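You operate a simulated robot arm through the tools that you are given. There is no shell and no other tool.

The job below is to be done with a simulated robot arm. You get a single attempt, and the scene is never put back.

JOB
Set the tray jig up for the pouch size on the order card.
Fine: that size's display tray on the bed, the orange guide at its mark and clamped, its divider fitted.

Only the result counts: the job must be done as asked and must still hold three seconds after the hand-in. Knocking over, shifting, dropping, spilling or breaking anything else fails it.

ROBOT AND FRAMES
A 7-joint arm with a two-finger parallel gripper, fixed in place. Base frame: the origin is on the floor under the middle of its stand, x ahead of it, y to its left, z up; the work surface is at about z = 880. Lengths are in mm, angles in degrees, forces in N, time in s.
With the tool pointing down near the work surface it reaches from about 400 to 900 mm from the base axis. Its first joint turns from -143.0 to 143.0 degrees. Payload 3 kg.
Tool frame: the origin (TCP) lies between the finger pads and is the grasp point; the fingertips stand 30 mm ahead of it; z points along the fingers, y is the line along which they close. The gripper opens to 94 mm. The fingers are 28 mm wide and 10 mm thick; the gripper's body (50 by 96 mm) begins 55 mm behind the TCP.
Orientation is that of the tool frame in the base frame, as [roll, pitch, yaw] about the fixed x, y, z axes, in that order (R = Rz(yaw) Ry(pitch) Rx(roll)). With the fingers straight down and closing along the base's y, the tool's x points along the base's -x, its y along +y and its z along -z.

CONTROLS
- The arm moves only by the tool move_arm. Its argument "plan" is a list of rows, each a list of 7 numbers: the closure, from 0 (fully open) to 1 (shut), then the shift along the base's x, y, z in mm, then the turn, a rotation vector about the base's x, y, z in degrees. In form: [[grip, tx, ty, tz, ax, ay, az], ...]. A call has 1 to 20 rows; each row is the pose to reach, as a shift and turn from the pose commanded when the call began. A row lasts 0.2 s, in which the tool goes at most 50 mm and 8.6 degrees; a call with a longer step from one row to the next is refused whole, and so is a gripper value outside its range. Where a pose cannot be reached the arm comes as near as it can. A force on the tool above 90 N (or 10 N above the force at the start of the call, whichever is more), or a blocked arm, ends the call early, and 0.2 s more pass. The fingers move at their own pace (about 72 mm/s each) and stop on an object; they squeeze with about 21 N. The grip force told is the motor's: it shows also when the fingers shut on nothing. Time passes only in rows, and 0.2 s behind the last, so rows that repeat a pose let the fingers close. The reply holds the time, the measured pose of the TCP, the force on the tool along the base axes, the opening and the grip force, in the units named above and with some noise, with the torque about the TCP (base axes, N m) and any sound that the robot's microphone picked up.
- Cameras (640 x 400 px; columns grow to the right, rows downward): "scene" is fixed at [43.7, 642.5, 1459.3]; the picture's right is [-0.59, -0.81, 0.00], its down [-0.65, 0.47, -0.61] and it looks along [0.49, -0.35, -0.80] (base axes); focal length 214 px, centre (320, 200). "wrist" rides on the gripper at [76, 14, -102] in the tool frame; the picture's right is [-0.18, 0.98, 0.00], its down [-0.75, -0.14, -0.64] and it looks along [-0.63, -0.12, 0.77] (tool axes); focal length 243 px, centre (320, 200). There is no depth. A picture from a camera that has moved, and an enlarged one, comes with that camera's place and axes in the base frame and with its lens. The place of the scene camera against the robot may be out by one fixed shift of up to 18 mm in any direction.
- camera(camera): a new picture of that camera. It takes no simulated time.
- inspect(camera, box): a new picture of the part [left, top, right, bottom] of that camera's present view, enlarged. It takes no simulated time.
- hand_in(): hands the job in; it is judged then, once.

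Nothing tells you positions but the pictures and the camera data. Unless the task says otherwise, let go and move clear before handing in.

The tools are called by a JSON object that holds its "api" and its "payload". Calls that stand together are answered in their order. move_arm: Moves the arm, as the interface text tells. Its arguments: {"type":"object","properties":{"plan":{"type":"array","items":{"type":"array","items":{"type":"number"}}}},"required":["plan"]} The other tools are called the same way: camera (camera) takes a picture; inspect (camera, box) takes an enlarged picture of a part of a camera's view; hand_in () hands the job in.

At the start:

```text
time_s: 0.0
ee_pos: [479.1, 269.9, 1250.0]
tool_rot: [180.0, -0.1, -180.0]
contact_force: [0.5, 0.1, -0.1]
moment: [0.02, -0.03, 0.01]
opening: 94.1
gripper_force: 0.1
```

scene: 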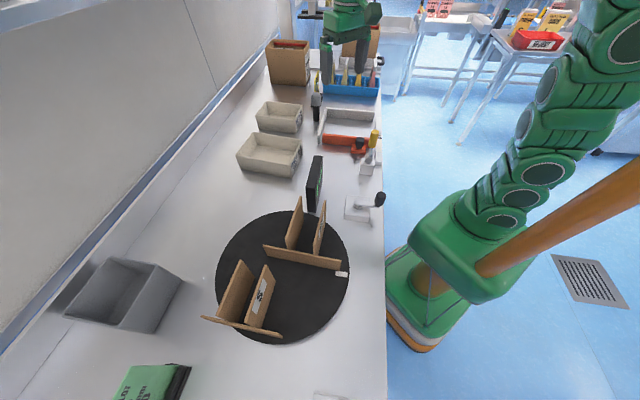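
wrist: 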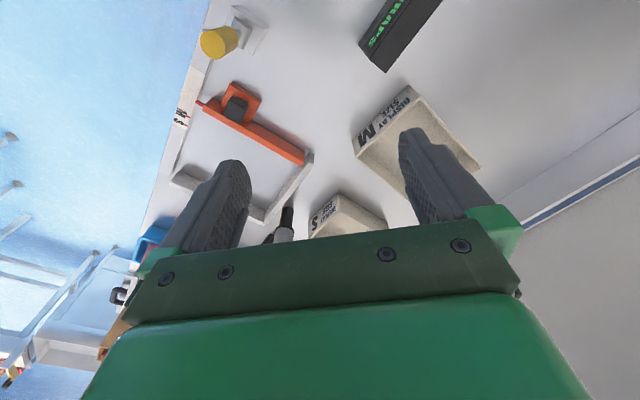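

I see a bench with a turntable carrying cardboard racks, two trays (M and S), an orange guide on a jig bed, a lever and a yellow knob. I will look closer at several regions before moving.

{"api": "inspect", "payload": {"camera": "scene", "box": [230, 80, 400, 230]}}

{"api": "inspect", "payload": {"camera": "scene", "box": [190, 190, 400, 350]}}

{"api": "inspect", "payload": {"camera": "scene", "box": [240, 0, 400, 120]}}

{"api": "inspect", "payload": {"camera": "wrist", "box": [130, 0, 450, 240]}}

{"api": "inspect", "payload": {"camera": "scene", "box": [40, 240, 240, 400]}}

```text
2.67 times, centred on (315, 155) of scene
camera zoom: at [43.7, 642.5, 1459.3], right [-0.59, -0.81, 0.0], down [-0.65, 0.47, -0.61], along [0.49, -0.35, -0.8], focal length 572 px, centre (333, 320)
```

zoom: 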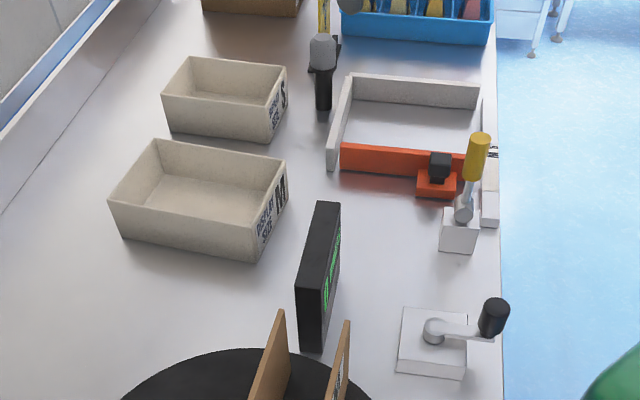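

```text
2.50 times, centred on (295, 270) of scene
camera zoom: at [43.7, 642.5, 1459.3], right [-0.59, -0.81, 0.0], down [-0.65, 0.47, -0.61], along [0.49, -0.35, -0.8], focal length 536 px, centre (382, 25)
```

zoom: 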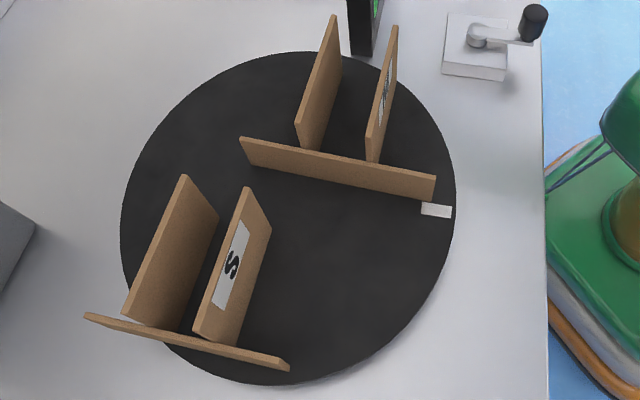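

```text
3.33 times, centred on (320, 60) of scene
camera zoom: at [43.7, 642.5, 1459.3], right [-0.59, -0.81, 0.0], down [-0.65, 0.47, -0.61], along [0.49, -0.35, -0.8], focal length 715 px, centre (320, 667)
```

zoom: 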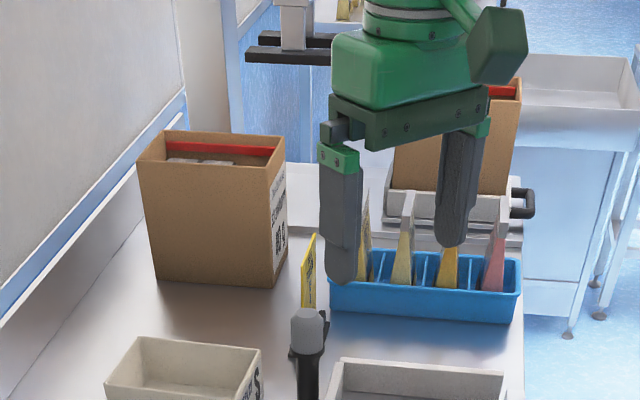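

```text
1.67 times, centred on (290, 120) of wrist
camera zoom: at [402.8, 284.5, 1352.4], right [0.18, 0.98, 0.0], down [0.75, -0.14, 0.64], along [0.63, -0.12, -0.77], focal length 404 px, centre (370, 333)
```

zoom: 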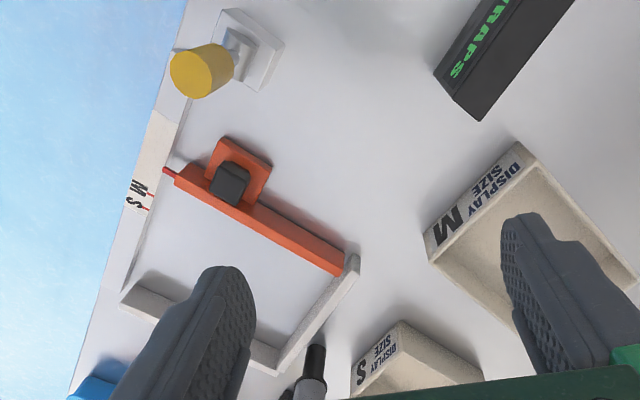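

```text
2.50 times, centred on (140, 320) of scene
camera zoom: at [43.7, 642.5, 1459.3], right [-0.59, -0.81, 0.0], down [-0.65, 0.47, -0.61], along [0.49, -0.35, -0.8], focal length 536 px, centre (770, -100)
```

zoom: 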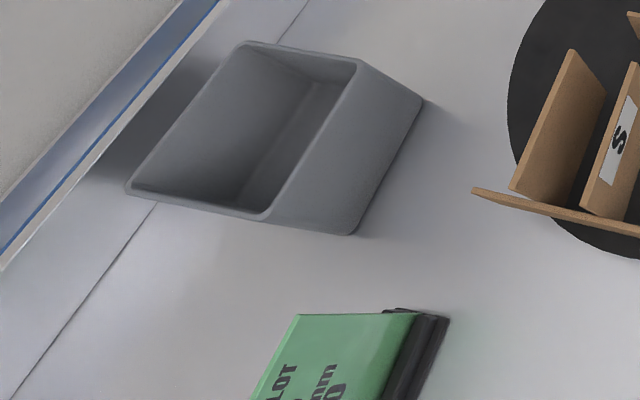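

The order card looks like a yellow card standing far behind the jig; its text isn't readable from here. I'll move the wrist camera high over toward it to read it.

{"api": "move_arm", "payload": {"plan": [[0, 20, -40, 0, 0, 0, 0], [0, 40, -80, 0, 0, 0, 0], [0, 60, -120, 0, 0, 0, 0], [0, 80, -160, 0, 0, 0, 0], [0, 100, -200, 0, 0, 0, 0], [0, 120, -240, 0, 0, 0, 0], [0, 140, -280, 0, 0, 0, 0], [0, 160, -320, 0, 0, 0, 0], [0, 160, -320, 0, 0, 0, 0]]}}

{"api": "camera", "payload": {"camera": "wrist"}}

{"api": "camera", "payload": {"camera": "scene"}}

```text
time_s: 2.0
ee_pos: [642.0, -53.4, 1251.1]
tool_rot: [-179.9, 0.0, -179.9]
contact_force: [0.0, 0.6, -0.7]
moment: [-0.01, 0.0, 0.01]
opening: 94.0
gripper_force: 0.0
```

```text
taken
camera wrist: at [566.0, -37.6, 1353.4], right [0.18, 0.98, 0.0], down [0.75, -0.14, 0.64], along [0.63, -0.12, -0.77], focal length 243 px, centre (320, 200)
```

wrist: 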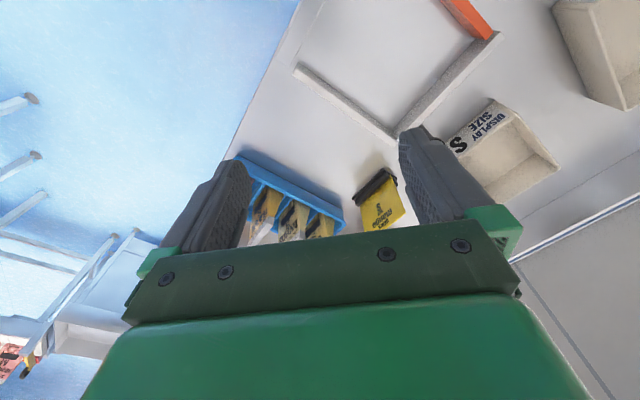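

```text
taken
```

scene: 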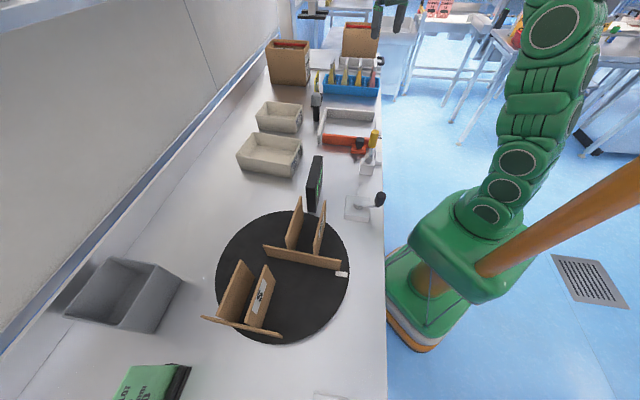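

{"api": "inspect", "payload": {"camera": "wrist", "box": [330, 150, 430, 240]}}

{"api": "inspect", "payload": {"camera": "wrist", "box": [240, 0, 560, 200]}}

{"api": "inspect", "payload": {"camera": "scene", "box": [280, 60, 400, 220]}}

```text
4.44 times, centred on (380, 195) of wrist
camera zoom: at [566.0, -37.6, 1353.4], right [0.18, 0.98, 0.0], down [0.75, -0.14, 0.64], along [0.63, -0.12, -0.77], focal length 1078 px, centre (53, 222)
```

zoom: 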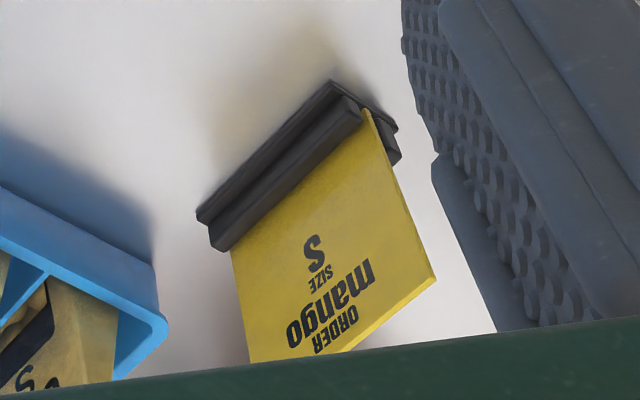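

```text
2.00 times, centred on (400, 100) of wrist
camera zoom: at [566.0, -37.6, 1353.4], right [0.18, 0.98, 0.0], down [0.75, -0.14, 0.64], along [0.63, -0.12, -0.77], focal length 485 px, centre (160, 400)
```

zoom: 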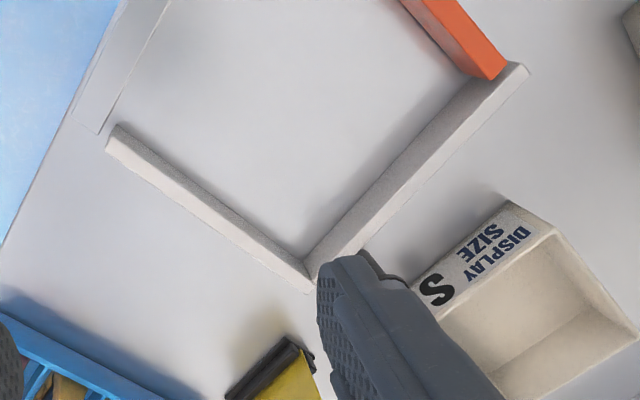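

```text
2.50 times, centred on (340, 140) of scene
camera zoom: at [43.7, 642.5, 1459.3], right [-0.59, -0.81, 0.0], down [-0.65, 0.47, -0.61], along [0.49, -0.35, -0.8], focal length 536 px, centre (270, 350)
```

zoom: 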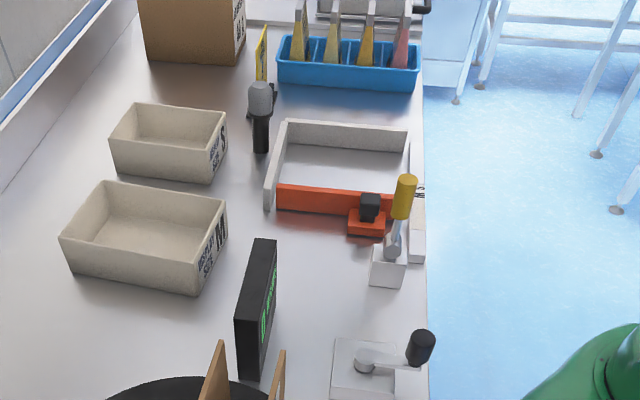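

The card says ORDER mango, SIZE S, so I need the S tray, the guide at the S mark and the S divider. Next I'll get closer views of the guide, its scale and the yellow-handled lever.

{"api": "move_arm", "payload": {"plan": [[0, -35, 28, -10, 0, 0, 0], [0, -70, 56, -30, 0, 0, 0], [0, -105, 84, -50, 0, 0, 0], [0, -140, 112, -70, 0, 0, 0], [0, -175, 140, -90, 0, 0, 0], [0, -210, 170, -100, 0, 0, 0], [0, -210, 170, -100, 0, 0, 0]]}}

{"api": "camera", "payload": {"camera": "wrist"}}

{"api": "inspect", "payload": {"camera": "wrist", "box": [100, 0, 420, 200]}}

```text
time_s: 3.6
ee_pos: [431.5, 120.5, 1149.9]
tool_rot: [179.9, 0.1, -180.0]
contact_force: [0.3, 0.5, -0.7]
moment: [0.01, -0.01, -0.02]
opening: 94.0
gripper_force: 0.0
```

```text
taken
camera wrist: at [354.2, 135.4, 1252.5], right [0.18, 0.98, 0.0], down [0.75, -0.14, 0.64], along [0.63, -0.12, -0.77], focal length 243 px, centre (320, 200)
```

wrist: 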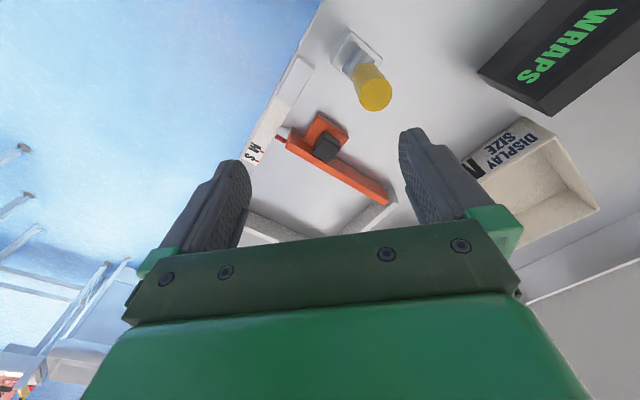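

```text
2.00 times, centred on (260, 100) of wrist
camera zoom: at [354.2, 135.4, 1252.5], right [0.18, 0.98, 0.0], down [0.75, -0.14, 0.64], along [0.63, -0.12, -0.77], focal length 485 px, centre (440, 400)
```

zoom: 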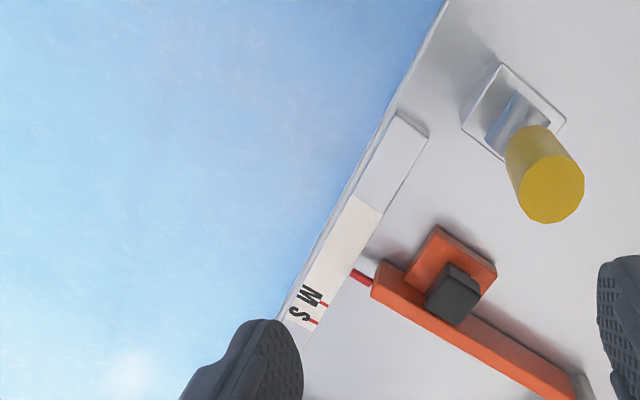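

The guide, its red pointer and the M/S ticks are visible on a rail running diagonally along the bench edge. I'll enlarge the lever, crank, guide, bottle-like object and trays in the scene view.

{"api": "inspect", "payload": {"camera": "scene", "box": [340, 120, 400, 180]}}

{"api": "inspect", "payload": {"camera": "scene", "box": [335, 180, 395, 230]}}

{"api": "inspect", "payload": {"camera": "scene", "box": [295, 70, 345, 130]}}

{"api": "inspect", "payload": {"camera": "scene", "box": [250, 90, 310, 140]}}

{"api": "inspect", "payload": {"camera": "wrist", "box": [320, 20, 410, 120]}}

{"api": "inspect", "payload": {"camera": "wrist", "box": [230, 110, 350, 190]}}

```text
6.67 times, centred on (370, 150) of scene
camera zoom: at [43.7, 642.5, 1459.3], right [-0.59, -0.81, 0.0], down [-0.65, 0.47, -0.61], along [0.49, -0.35, -0.8], focal length 1430 px, centre (-13, 533)
```

zoom: 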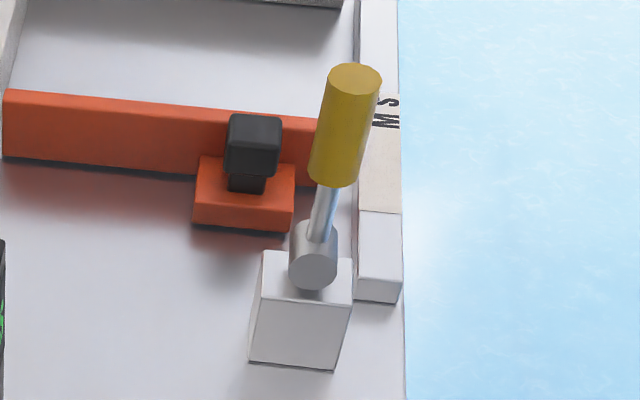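

```text
8.00 times, centred on (365, 205) of scene
camera zoom: at [43.7, 642.5, 1459.3], right [-0.59, -0.81, 0.0], down [-0.65, 0.47, -0.61], along [0.49, -0.35, -0.8], focal length 1716 px, centre (-40, 160)
```

zoom: 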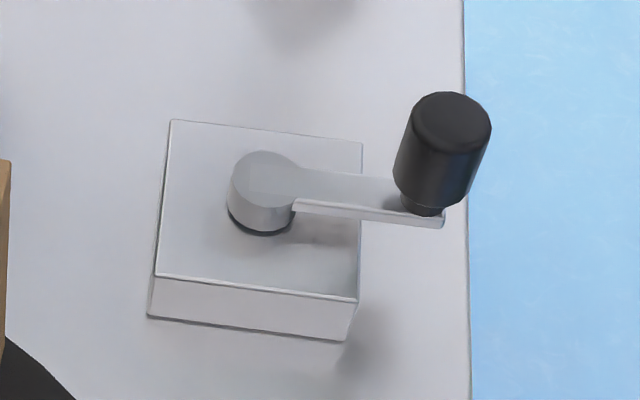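

```text
6.67 times, centred on (320, 100) of scene
camera zoom: at [43.7, 642.5, 1459.3], right [-0.59, -0.81, 0.0], down [-0.65, 0.47, -0.61], along [0.49, -0.35, -0.8], focal length 1430 px, centre (320, 867)
```

zoom: 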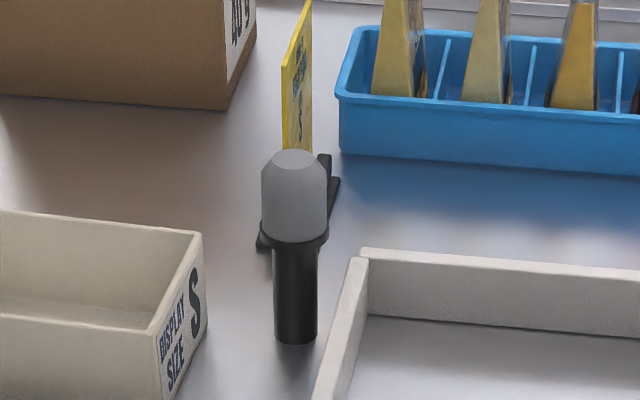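

```text
8.00 times, centred on (280, 115) of scene
camera zoom: at [43.7, 642.5, 1459.3], right [-0.59, -0.81, 0.0], down [-0.65, 0.47, -0.61], along [0.49, -0.35, -0.8], focal length 1716 px, centre (640, 880)
```

zoom: 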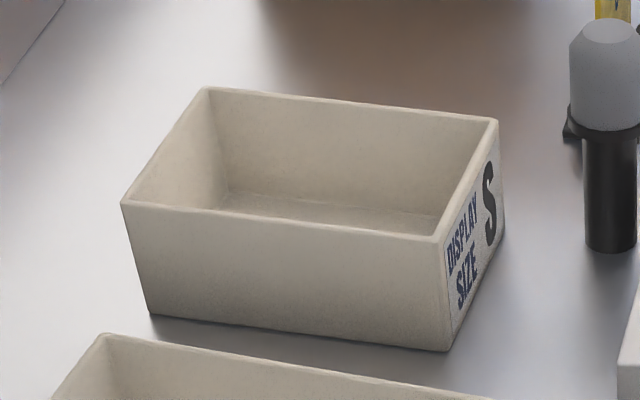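

```text
4.00 times, centred on (365, 70) of wrist
camera zoom: at [354.2, 135.4, 1252.5], right [0.18, 0.98, 0.0], down [0.75, -0.14, 0.64], along [0.63, -0.12, -0.77], focal length 970 px, centre (140, 720)
```

zoom: 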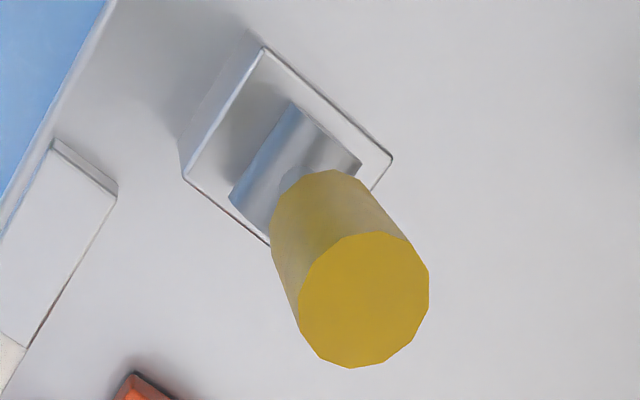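

```text
5.00 times, centred on (290, 150) of wrist
camera zoom: at [354.2, 135.4, 1252.5], right [0.18, 0.98, 0.0], down [0.75, -0.14, 0.64], along [0.63, -0.12, -0.77], focal length 1213 px, centre (470, 450)
```

zoom: 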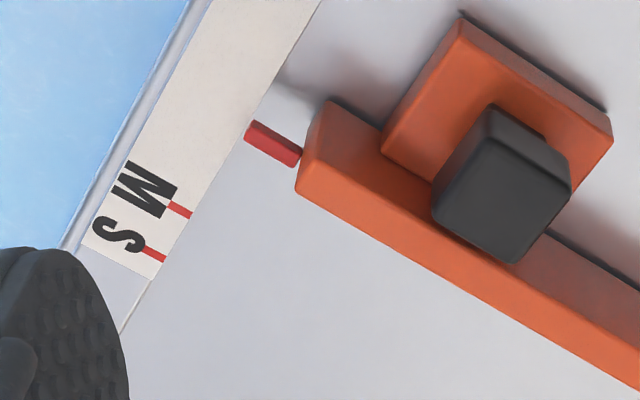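

The yellow lever stands upright with its pivot parallel to the scale; the crank sits beside the turntable. Next I'll swing the wrist camera over to the turntable to look at the S divider.

{"api": "move_arm", "payload": {"plan": [[0, -23, 37, 8, 0, 0, 6], [0, -46, 74, 16, 0, 0, 12], [0, -69, 110, 24, 0, 0, 18], [0, -92, 147, 32, 0, 0, 24], [0, -116, 183, 40, 0, 0, 30], [0, -139, 220, 48, 0, 0, 36], [0, -162, 257, 50, 0, 0, 42], [0, -185, 293, 50, 0, 0, 48], [0, -208, 330, 50, 0, 0, 54], [0, -232, 367, 50, 0, 0, 60], [0, -255, 403, 50, 0, 0, 66], [0, -279, 440, 50, 0, 0, 70], [0, -279, 440, 50, 0, 0, 70]]}}

{"api": "camera", "payload": {"camera": "wrist"}}

{"api": "camera", "payload": {"camera": "scene"}}

```text
time_s: 5.5
ee_pos: [237.8, 428.1, 1229.3]
tool_rot: [164.9, -0.7, -131.2]
contact_force: [0.1, 0.4, -0.2]
moment: [-0.04, -0.01, -0.01]
opening: 94.0
gripper_force: 0.0
stopped in row 9: the arm was blocked; the commanded pose is now the measured one
```

```text
taken
camera wrist: at [199.1, 364.4, 1333.2], right [-0.59, 0.76, 0.25], down [0.73, 0.37, 0.57], along [0.34, 0.53, -0.78], focal length 243 px, centre (320, 200)
```

wrist: 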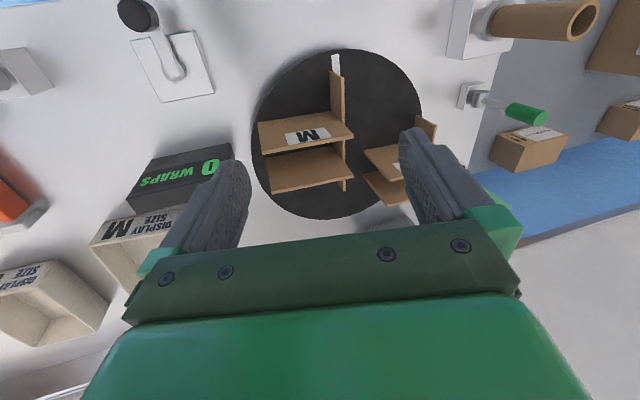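

```text
taken
```

scene: 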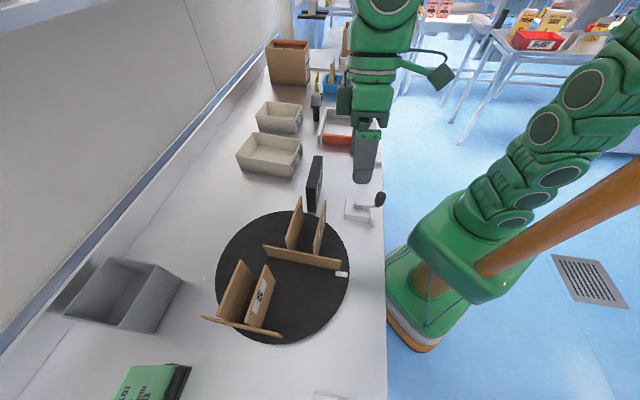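

The arm stalled because it was too folded at that height and close radius (no contact), leaving the tool tilted about 15°. I'll level the tool while moving outward and slightly down to look at the dividers.

{"api": "move_arm", "payload": {"plan": [[0, 0, 20, -5, -2.35, -2.95, 0], [0, 0, 40, -10, -4.7, -5.9, 0], [0, 0, 60, -15, -7.05, -8.85, 0], [0, 0, 80, -20, -9.4, -11.8, 0], [0, 0, 100, -30, -9.4, -11.8, 0], [0, 0, 100, -30, -9.4, -11.8, 0]]}}

{"api": "camera", "payload": {"camera": "wrist"}}

```text
time_s: 6.9
ee_pos: [238.6, 528.5, 1201.6]
tool_rot: [-180.0, 0.1, -131.1]
contact_force: [0.3, 0.2, -0.5]
moment: [-0.01, -0.01, 0.01]
opening: 94.0
gripper_force: 0.0
```

```text
taken
camera wrist: at [176.3, 480.7, 1304.0], right [-0.62, 0.78, 0.0], down [0.6, 0.47, 0.64], along [0.51, 0.4, -0.77], focal length 243 px, centre (320, 200)
```

wrist: 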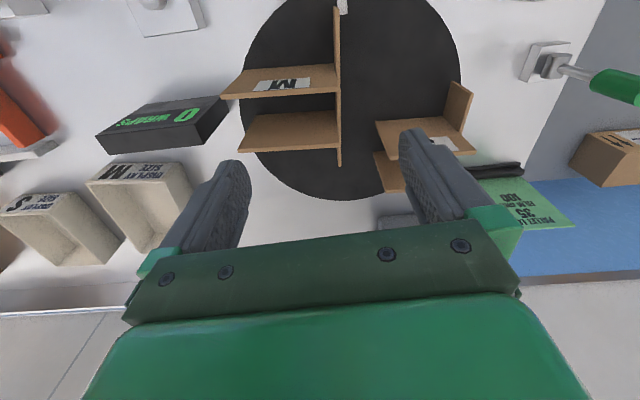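

Now both dividers show clearly as two parallel plates joined to a cross plate, with labels on one plate. I'll shift further so the S divider is centred and unobstructed.

{"api": "move_arm", "payload": {"plan": [[0, -25, 35, -8, 0, 0, 0], [0, -50, 70, -16, 0, 0, 0], [0, -75, 105, -24, 0, 0, 0], [0, -95, 130, -30, 0, 0, 0], [0, -95, 130, -30, 0, 0, 0]]}}

{"api": "camera", "payload": {"camera": "wrist"}}

{"api": "inspect", "payload": {"camera": "wrist", "box": [200, 0, 440, 180]}}

```text
time_s: 8.1
ee_pos: [142.5, 656.3, 1171.0]
tool_rot: [-179.9, 0.1, -131.2]
contact_force: [0.4, -0.3, -0.5]
moment: [0.02, 0.0, 0.0]
opening: 94.0
gripper_force: 0.0
```

```text
taken
camera wrist: at [82.2, 609.7, 1273.9], right [-0.62, 0.79, 0.0], down [0.6, 0.47, 0.64], along [0.51, 0.4, -0.77], focal length 243 px, centre (320, 200)
```

wrist: 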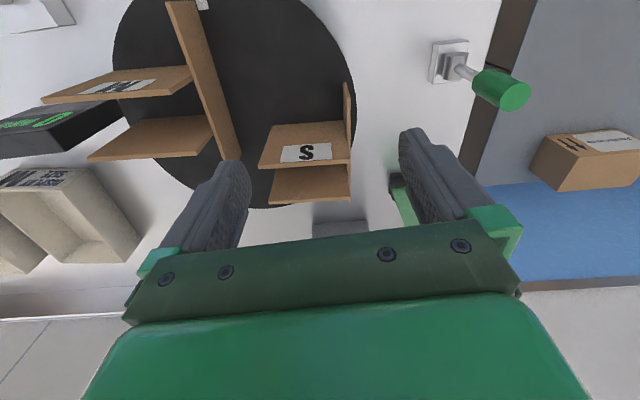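

```text
2.22 times, centred on (320, 90) of wrist
camera zoom: at [82.2, 609.7, 1273.9], right [-0.62, 0.79, 0.0], down [0.6, 0.47, 0.64], along [0.51, 0.4, -0.77], focal length 539 px, centre (320, 444)
```

zoom: 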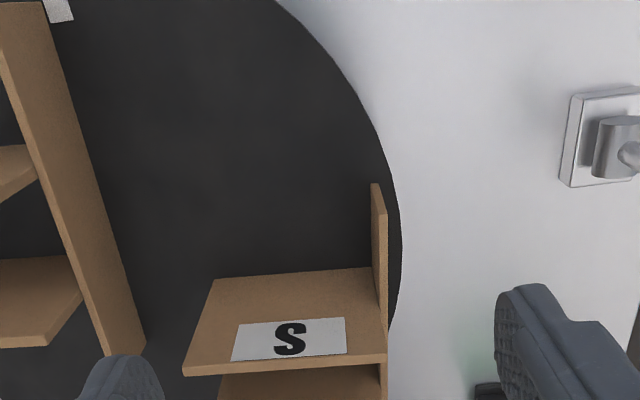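

I see the S divider well: about 57 mm between plates, ~110 mm long plates and top near z≈1019, standing on the turntable near (238, 713). There's also a second lever with a green handle lying down, so I'll look at it for how these levers work.

{"api": "inspect", "payload": {"camera": "wrist", "box": [415, 30, 545, 120]}}

{"api": "inspect", "payload": {"camera": "wrist", "box": [240, 100, 380, 220]}}

{"api": "inspect", "payload": {"camera": "scene", "box": [190, 240, 300, 350]}}

```text
4.44 times, centred on (480, 75) of wrist
camera zoom: at [82.2, 609.7, 1273.9], right [-0.62, 0.79, 0.0], down [0.6, 0.47, 0.64], along [0.51, 0.4, -0.77], focal length 1078 px, centre (-391, 756)
```

zoom: 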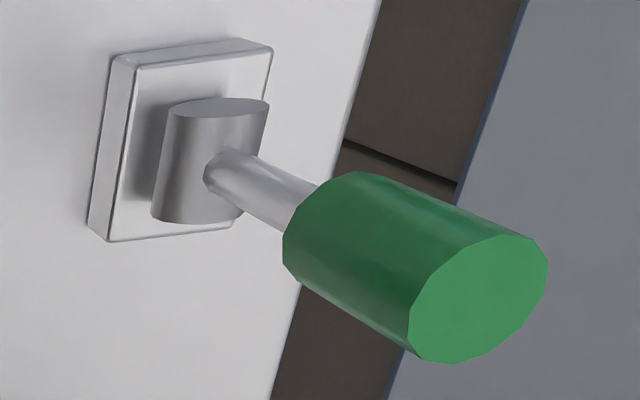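

```text
3.33 times, centred on (310, 160) of wrist
camera zoom: at [82.2, 609.7, 1273.9], right [-0.62, 0.79, 0.0], down [0.6, 0.47, 0.64], along [0.51, 0.4, -0.77], focal length 809 px, centre (353, 333)
```

zoom: 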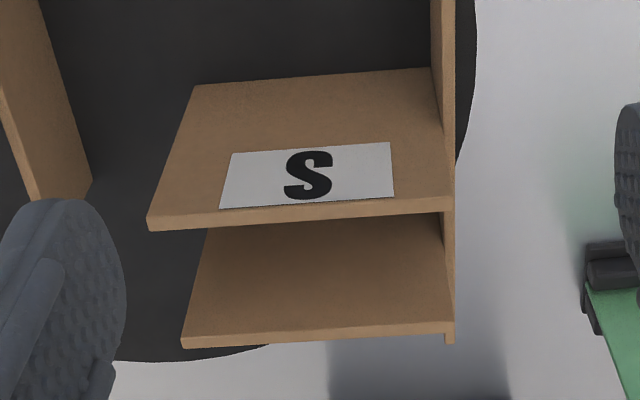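

```text
3.64 times, centred on (245, 295) of scene
camera zoom: at [43.7, 642.5, 1459.3], right [-0.59, -0.81, 0.0], down [-0.65, 0.47, -0.61], along [0.49, -0.35, -0.8], focal length 780 px, centre (593, -146)
```

zoom: 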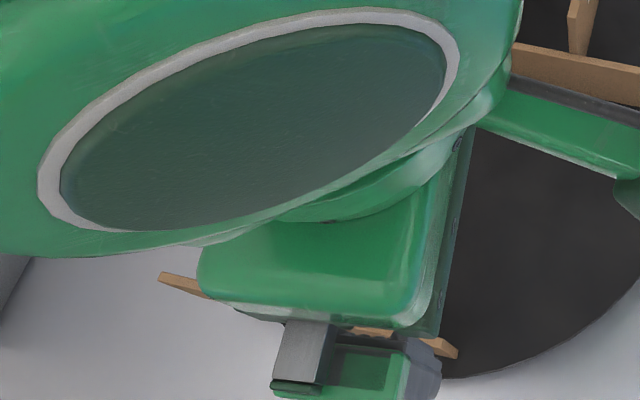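

The dividers are upright and clear. Now I'll swing the arm around (staying at a good radius) to look at the S tray, bed and bottle-like object with the gripper turned 45° to match the jig.

{"api": "move_arm", "payload": {"plan": [[0, 47, -11, 0, 0, 0, -5.9], [0, 94, -26, 0, 0, 0, -11.8], [0, 140, -45, 0, 0, 0, -17.6], [0, 184, -68, 0, 0, 0, -23.5], [0, 227, -94, 0, 0, 0, -29.4], [0, 267, -124, 0, 0, 0, -35.3], [0, 305, -157, 0, 0, 0, -41.1], [0, 339, -193, 0, 0, 0, -47], [0, 370, -232, 0, 0, 0, -52.9], [0, 398, -273, 0, 0, 0, -58.8], [0, 422, -316, 0, 0, 0, -64.6], [0, 443, -360, 0, 0, 0, -70.5], [0, 460, -406, 0, 0, 0, -76.4], [0, 474, -452, 0, 0, 0, -82.3], [0, 485, -498, 0, 0, 0, -88.1], [0, 493, -541, 0, 0, 0, -94], [0, 493, -541, 0, 0, 0, -94]]}}

{"api": "camera", "payload": {"camera": "wrist"}}

{"api": "camera", "payload": {"camera": "scene"}}

```text
refused: row 5 steps farther than a row can; nothing moved
```

```text
taken
camera wrist: at [82.2, 609.7, 1273.9], right [-0.62, 0.79, 0.0], down [0.6, 0.47, 0.64], along [0.51, 0.4, -0.77], focal length 243 px, centre (320, 200)
```

wrist: 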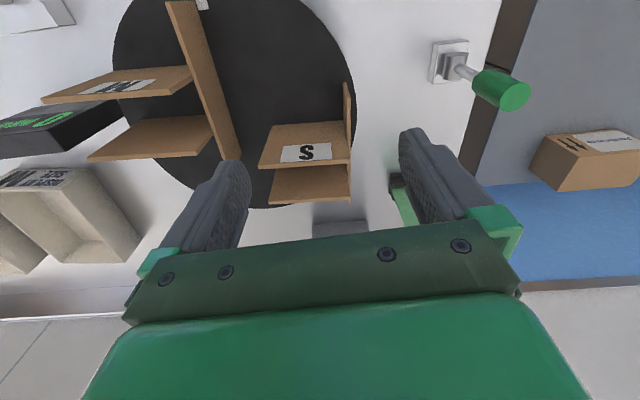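

```text
taken
```

scene: 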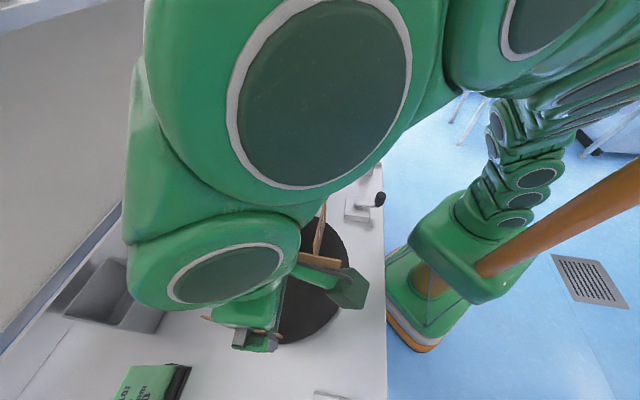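

The call was refused for one slightly long step; nothing moved. I'll redo the same sweep with shorter steps.

{"api": "move_arm", "payload": {"plan": [[0, 44, -13, 0, 0, 0, -5.5], [0, 88, -29, 0, 0, 0, -11], [0, 131, -48, 0, 0, 0, -16.6], [0, 172, -70, 0, 0, 0, -22.1], [0, 211, -95, 0, 0, 0, -27.6], [0, 248.5, -122, 0, 0, 0, -33.2], [0, 284, -152, 0, 0, 0, -38.7], [0, 317, -184, 0, 0, 0, -44.2], [0, 347.5, -218, 0, 0, 0, -49.8], [0, 376, -254, 0, 0, 0, -55.3], [0, 401.5, -292, 0, 0, 0, -60.8], [0, 424, -332, 0, 0, 0, -66.4], [0, 444, -373, 0, 0, 0, -71.9], [0, 461, -415, 0, 0, 0, -77.4], [0, 475, -458, 0, 0, 0, -83], [0, 486, -502, 0, 0, 0, -88.5], [0, 493.5, -546, 0, 0, 0, -94], [0, 493.5, -546, 0, 0, 0, -94]]}}

{"api": "camera", "payload": {"camera": "wrist"}}

{"api": "camera", "payload": {"camera": "scene"}}

```text
time_s: 11.9
ee_pos: [636.1, 111.3, 1174.6]
tool_rot: [180.0, 0.0, 134.9]
contact_force: [-0.1, 0.3, -0.3]
moment: [-0.03, -0.02, 0.01]
opening: 94.3
gripper_force: 0.1
```

```text
taken
camera wrist: at [592.2, 176.8, 1276.5], right [0.83, 0.56, 0.0], down [0.43, -0.63, 0.64], along [0.36, -0.53, -0.77], focal length 243 px, centre (320, 200)
```

wrist: 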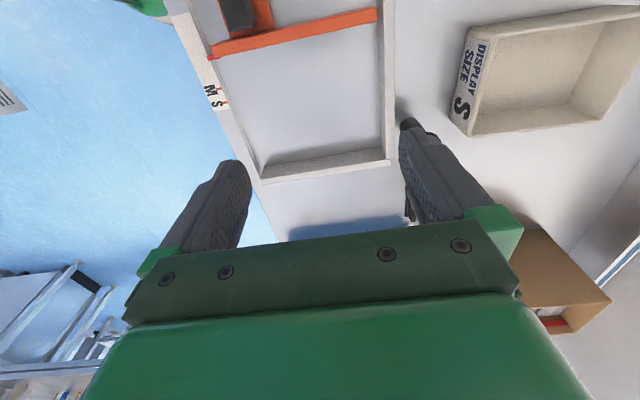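

```text
taken
```

scene: 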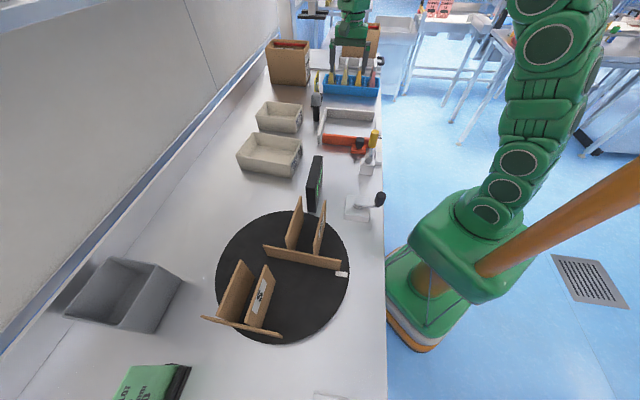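

Excellent view of the jig: bed rails, guide with pointer, M and S ticks and the S tray. I'll zoom in for accurate measurements.

{"api": "inspect", "payload": {"camera": "wrist", "box": [440, 0, 640, 140]}}

{"api": "inspect", "payload": {"camera": "wrist", "box": [170, 0, 410, 190]}}

{"api": "inspect", "payload": {"camera": "wrist", "box": [190, 30, 250, 130]}}

```text
2.86 times, centred on (540, 70) of wrist
camera zoom: at [592.2, 176.8, 1276.5], right [0.83, 0.56, 0.0], down [0.43, -0.63, 0.64], along [0.36, -0.53, -0.77], focal length 693 px, centre (-309, 571)
```

zoom: 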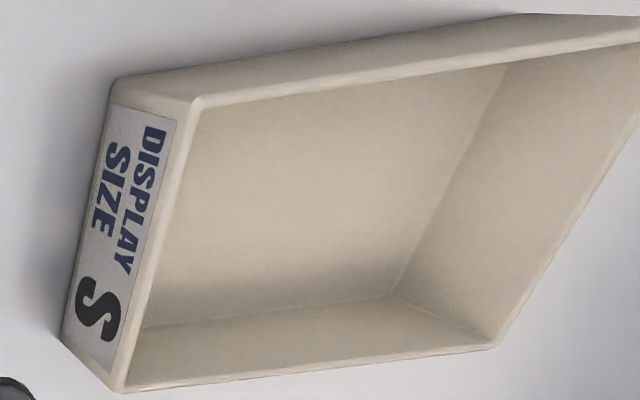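

```text
2.11 times, centred on (290, 95) of wrist
camera zoom: at [592.2, 176.8, 1276.5], right [0.83, 0.56, 0.0], down [0.43, -0.63, 0.64], along [0.36, -0.53, -0.77], focal length 511 px, centre (383, 421)
```

zoom: 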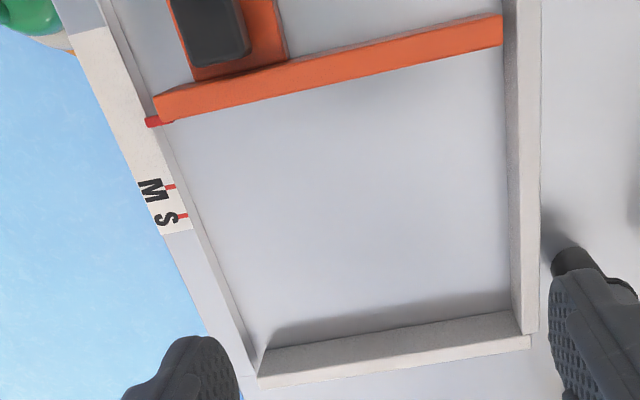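

```text
4.00 times, centred on (220, 80) of wrist
camera zoom: at [592.2, 176.8, 1276.5], right [0.83, 0.56, 0.0], down [0.43, -0.63, 0.64], along [0.36, -0.53, -0.77], focal length 970 px, centre (720, 680)
```

zoom: 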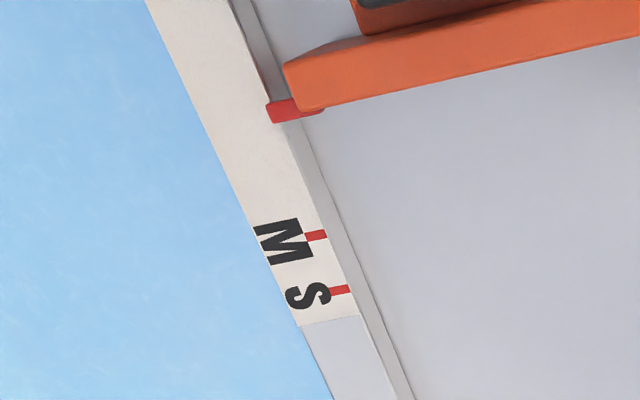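

I'm getting consistent geometry: the jig lies at about −45° while the S tray is at about −48°. A few more zooms on the bed corners and guide will pin the target.

{"api": "inspect", "payload": {"camera": "wrist", "box": [350, 120, 420, 190]}}

{"api": "inspect", "payload": {"camera": "wrist", "box": [235, 130, 305, 195]}}

{"api": "inspect", "payload": {"camera": "wrist", "box": [340, 0, 410, 60]}}

{"api": "inspect", "payload": {"camera": "wrist", "box": [190, 0, 300, 70]}}

```text
5.71 times, centred on (385, 155) of wrist
camera zoom: at [592.2, 176.8, 1276.5], right [0.83, 0.56, 0.0], down [0.43, -0.63, 0.64], along [0.36, -0.53, -0.77], focal length 1386 px, centre (-51, 457)
```

zoom: 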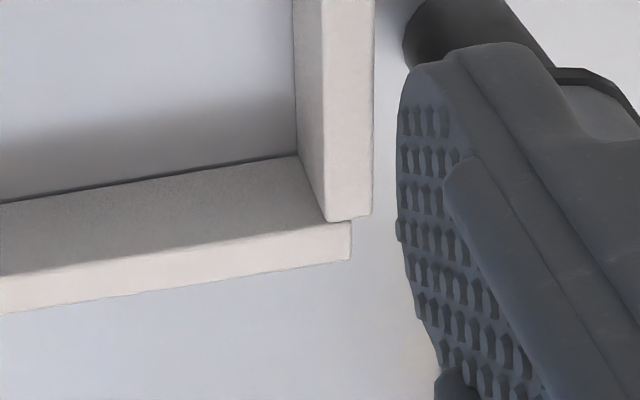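

```text
6.15 times, centred on (270, 162) of wrist
camera zoom: at [592.2, 176.8, 1276.5], right [0.83, 0.56, 0.0], down [0.43, -0.63, 0.64], along [0.36, -0.53, -0.77], focal length 1493 px, centre (628, 431)
```

zoom: 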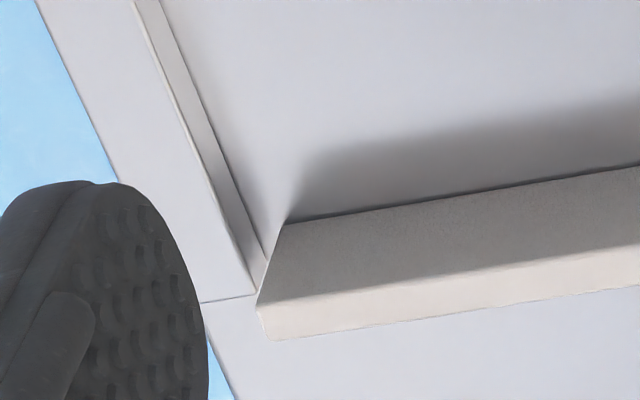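

```text
6.67 times, centred on (375, 30) of wrist
camera zoom: at [592.2, 176.8, 1276.5], right [0.83, 0.56, 0.0], down [0.43, -0.63, 0.64], along [0.36, -0.53, -0.77], focal length 1618 px, centre (-47, 1333)
```

zoom: 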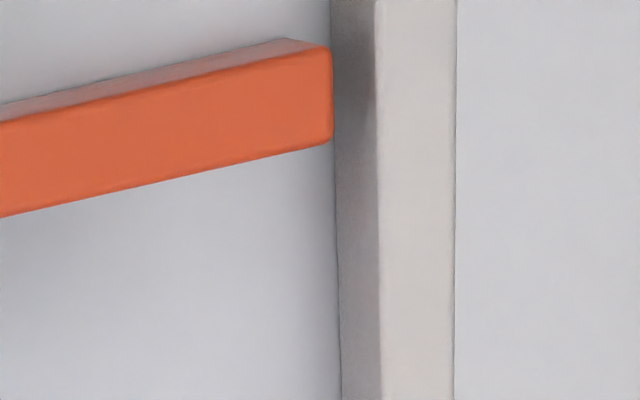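

```text
5.71 times, centred on (245, 35) of wrist
camera zoom: at [592.2, 176.8, 1276.5], right [0.83, 0.56, 0.0], down [0.43, -0.63, 0.64], along [0.36, -0.53, -0.77], focal length 1386 px, centre (749, 1143)
```

zoom: 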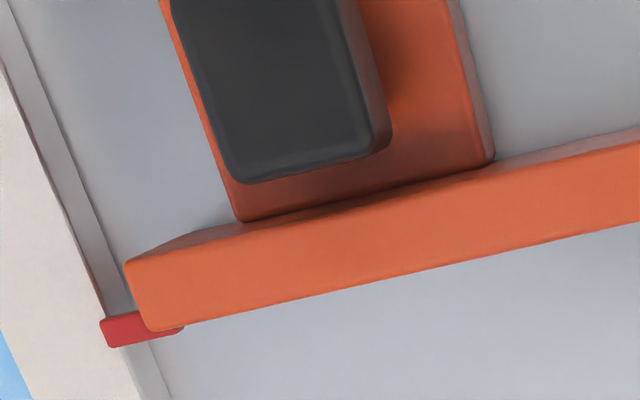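

Bed inner corner is about (799, 68), rails top z≈921, S tick about 130 mm from the end rail, guide needs about 60 mm of travel. Let me zoom into the tray's label wall to get its thickness and centre.

{"api": "inspect", "payload": {"camera": "wrist", "box": [445, 20, 525, 75]}}

{"api": "inspect", "payload": {"camera": "wrist", "box": [440, 85, 520, 140]}}

{"api": "inspect", "payload": {"camera": "wrist", "box": [560, 0, 640, 140]}}

```text
7.27 times, centred on (485, 48) of wrist
camera zoom: at [592.2, 176.8, 1276.5], right [0.83, 0.56, 0.0], down [0.43, -0.63, 0.64], along [0.36, -0.53, -0.77], focal length 1764 px, centre (-880, 1309)
```

zoom: 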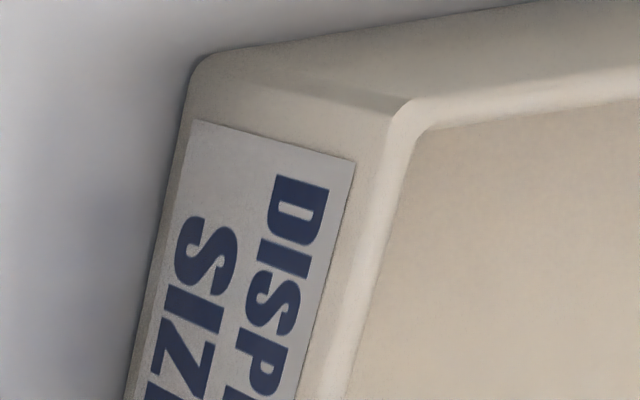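

```text
7.27 times, centred on (480, 112) of wrist
camera zoom: at [592.2, 176.8, 1276.5], right [0.83, 0.56, 0.0], down [0.43, -0.63, 0.64], along [0.36, -0.53, -0.77], focal length 1764 px, centre (-844, 836)
```

zoom: 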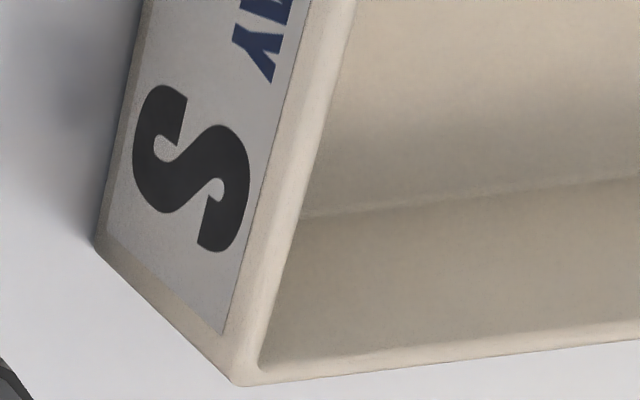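

```text
2.86 times, centred on (600, 70) of wrist
camera zoom: at [592.2, 176.8, 1276.5], right [0.83, 0.56, 0.0], down [0.43, -0.63, 0.64], along [0.36, -0.53, -0.77], focal length 693 px, centre (-480, 571)
```

zoom: 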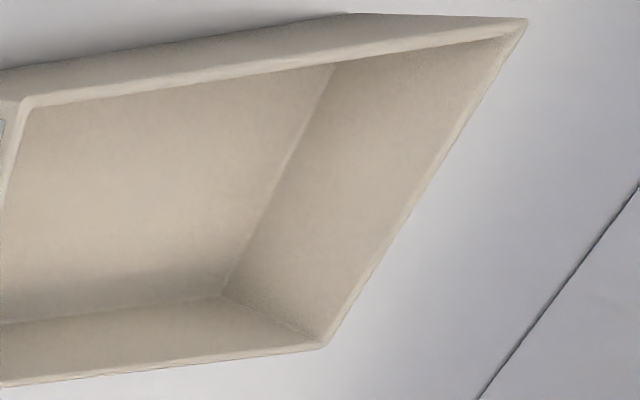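

The S tray measures roughly 125 × 176 mm, rim z≈949, wall 4 mm, rotated about −3° from the jig. I'll move above the middle of its label wall with the fingers closing across the wall.

{"api": "move_arm", "payload": {"plan": [[0, 36, 21, 0, 0, 0, 0], [0, 72, 42, -10, 0, 0, -1], [0, 108, 63, -30, 0, 0, -2], [0, 144, 85, -60, 0, 0, -2.85], [0, 180.6, 106.2, -85, 0, 0, -2.85], [0, 180.6, 106.2, -114.6, 0, 0, -2.85], [0, 180.6, 106.2, -114.6, 0, 0, -2.85]]}}

{"api": "camera", "payload": {"camera": "wrist"}}

{"api": "inspect", "payload": {"camera": "scene", "box": [240, 60, 360, 150]}}

```text
refused: row 4 steps farther than a row can; nothing moved
```

```text
taken
camera wrist: at [592.2, 176.8, 1276.5], right [0.83, 0.56, 0.0], down [0.43, -0.63, 0.64], along [0.36, -0.53, -0.77], focal length 243 px, centre (320, 200)
```

wrist: 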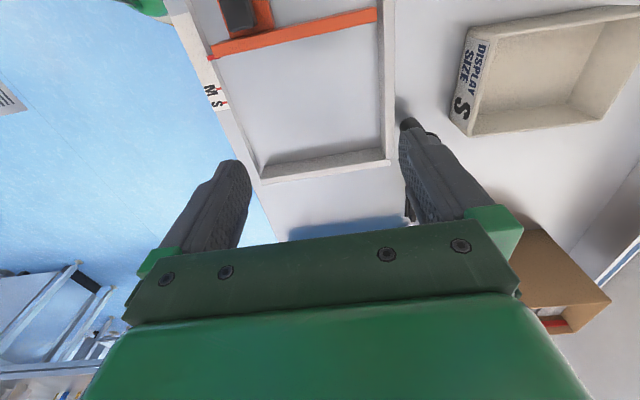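

```text
4.44 times, centred on (300, 105) of scene
camera zoom: at [43.7, 642.5, 1459.3], right [-0.59, -0.81, 0.0], down [-0.65, 0.47, -0.61], along [0.49, -0.35, -0.8], focal length 953 px, centre (409, 622)
```

zoom: 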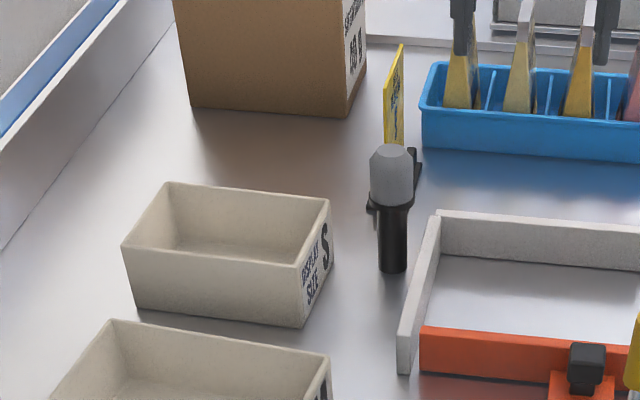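

Step lengths include z, so one row was too long; nothing moved. I'll resend the same move with smaller steps.

{"api": "move_arm", "payload": {"plan": [[0, 36, 21, -5, 0, 0, 0], [0, 72, 42, -15, 0, 0, -1], [0, 108, 63, -30, 0, 0, -2], [0, 144, 85, -50, 0, 0, -2.85], [0, 170, 100, -80, 0, 0, -2.85], [0, 180.6, 106.2, -114.6, 0, 0, -2.85], [0, 180.6, 106.2, -114.6, 0, 0, -2.85]]}}

{"api": "camera", "payload": {"camera": "wrist"}}

{"api": "inspect", "payload": {"camera": "scene", "box": [240, 60, 360, 150]}}

```text
time_s: 13.5
ee_pos: [819.9, 217.9, 1055.9]
tool_rot: [179.9, 0.2, 132.0]
contact_force: [-0.5, 0.0, -0.4]
moment: [0.02, 0.0, 0.0]
opening: 94.1
gripper_force: 0.1
```

```text
taken
camera wrist: at [779.3, 285.6, 1158.6], right [0.85, 0.52, 0.0], down [0.4, -0.65, 0.64], along [0.34, -0.55, -0.76], focal length 243 px, centre (320, 200)
```

wrist: 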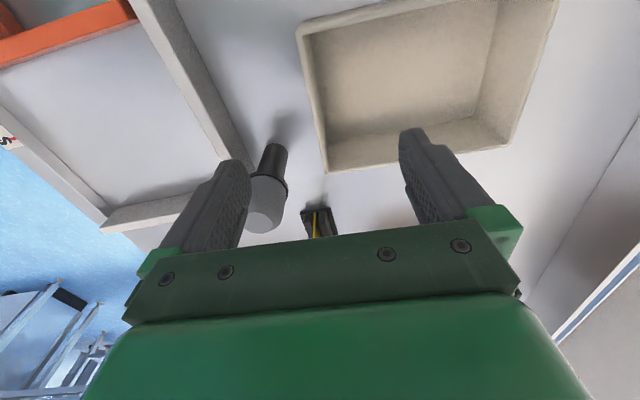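

```text
4.44 times, centred on (300, 105) of scene
camera zoom: at [43.7, 642.5, 1459.3], right [-0.59, -0.81, 0.0], down [-0.65, 0.47, -0.61], along [0.49, -0.35, -0.8], focal length 953 px, centre (409, 622)
```

zoom: 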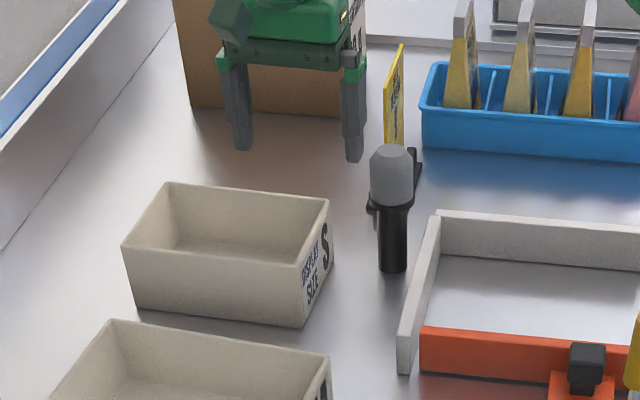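

The fingers straddle the label wall as intended and both views agree on the wall location. I'll descend and close on the wall.

{"api": "move_arm", "payload": {"plan": [[0, -1, 0, -40, 0, 0, 0], [0, -2, 0, -80, 0, 0, 0], [0, -2, 0, -105, 0, 0, 0], [0, -2, 0, -120, 0, 0, 0], [0, -2, 0, -120, 0, 0, 0], [1, -2, 0, -120, 0, 0, 0], [1, -2, 0, -120, 0, 0, 0], [1, -2, 0, -120, 0, 0, 0], [1, -2, 0, -120, 0, 0, 0], [1, -2, 0, -120, 0, 0, 0]]}}

{"api": "camera", "payload": {"camera": "wrist"}}

{"api": "inspect", "payload": {"camera": "scene", "box": [240, 60, 360, 150]}}

```text
time_s: 15.7
ee_pos: [816.2, 219.4, 936.2]
tool_rot: [-179.9, 0.2, 132.0]
contact_force: [-1.1, -0.6, -0.7]
moment: [-0.04, -0.05, 0.04]
opening: 9.2
gripper_force: 21.0
```

```text
taken
camera wrist: at [775.6, 286.8, 1038.4], right [0.85, 0.52, 0.0], down [0.4, -0.65, 0.64], along [0.34, -0.55, -0.77], focal length 243 px, centre (320, 200)
```

wrist: 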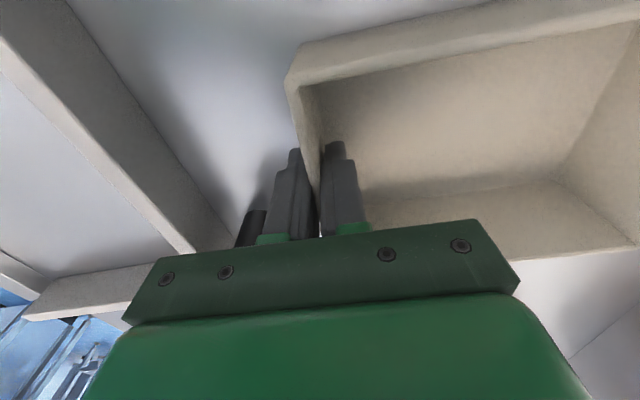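

```text
4.44 times, centred on (300, 105) of scene
camera zoom: at [43.7, 642.5, 1459.3], right [-0.59, -0.81, 0.0], down [-0.65, 0.47, -0.61], along [0.49, -0.35, -0.8], focal length 953 px, centre (409, 622)
```

zoom: 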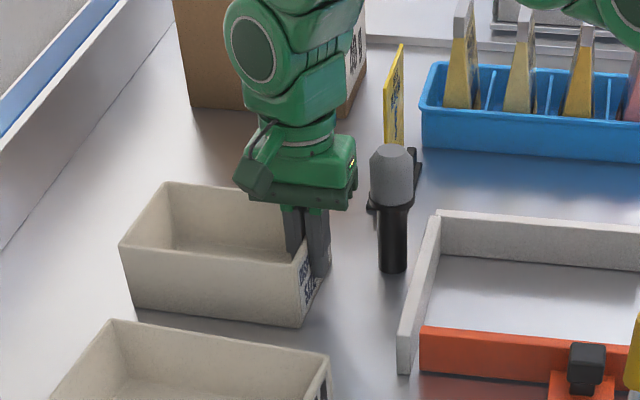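

The wall is gripped with 21 N. I'll lift a little first and check that the tray hangs level.

{"api": "move_arm", "payload": {"plan": [[1, 0, 0, 8, 0, 0, 0], [1, 0, 0, 18, 0, 0, 0], [1, 0, 0, 30, 0, 0, 0], [1, 0, 0, 30, 0, 0, 0]]}}

{"api": "inspect", "payload": {"camera": "scene", "box": [240, 60, 360, 150]}}

{"api": "camera", "payload": {"camera": "wrist"}}

```text
time_s: 16.7
ee_pos: [816.1, 218.5, 967.1]
tool_rot: [180.0, 0.1, 132.1]
contact_force: [0.2, 0.0, -1.0]
moment: [-0.07, 0.06, 0.01]
opening: 9.2
gripper_force: 21.0
```

```text
4.44 times, centred on (300, 105) of scene
camera zoom: at [43.7, 642.5, 1459.3], right [-0.59, -0.81, 0.0], down [-0.65, 0.47, -0.61], along [0.49, -0.35, -0.8], focal length 953 px, centre (409, 622)
```

zoom: 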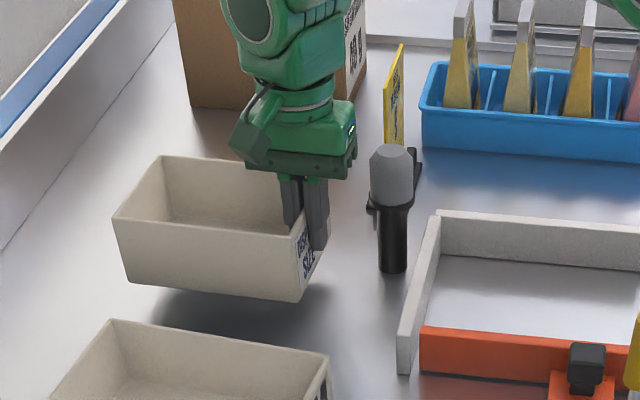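

```text
taken
camera wrist: at [774.7, 286.4, 1068.6], right [0.85, 0.52, 0.0], down [0.4, -0.65, 0.64], along [0.34, -0.55, -0.77], focal length 243 px, centre (320, 200)
```

wrist: 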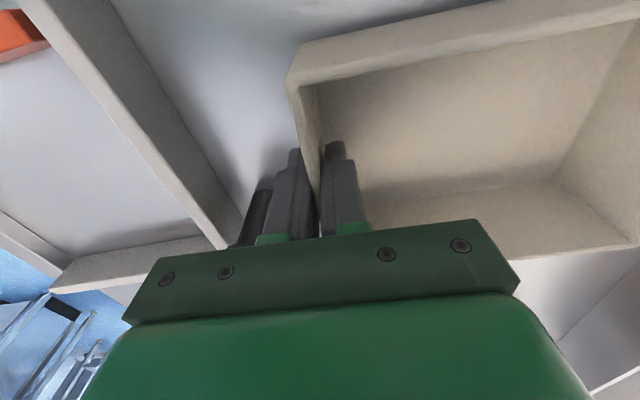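

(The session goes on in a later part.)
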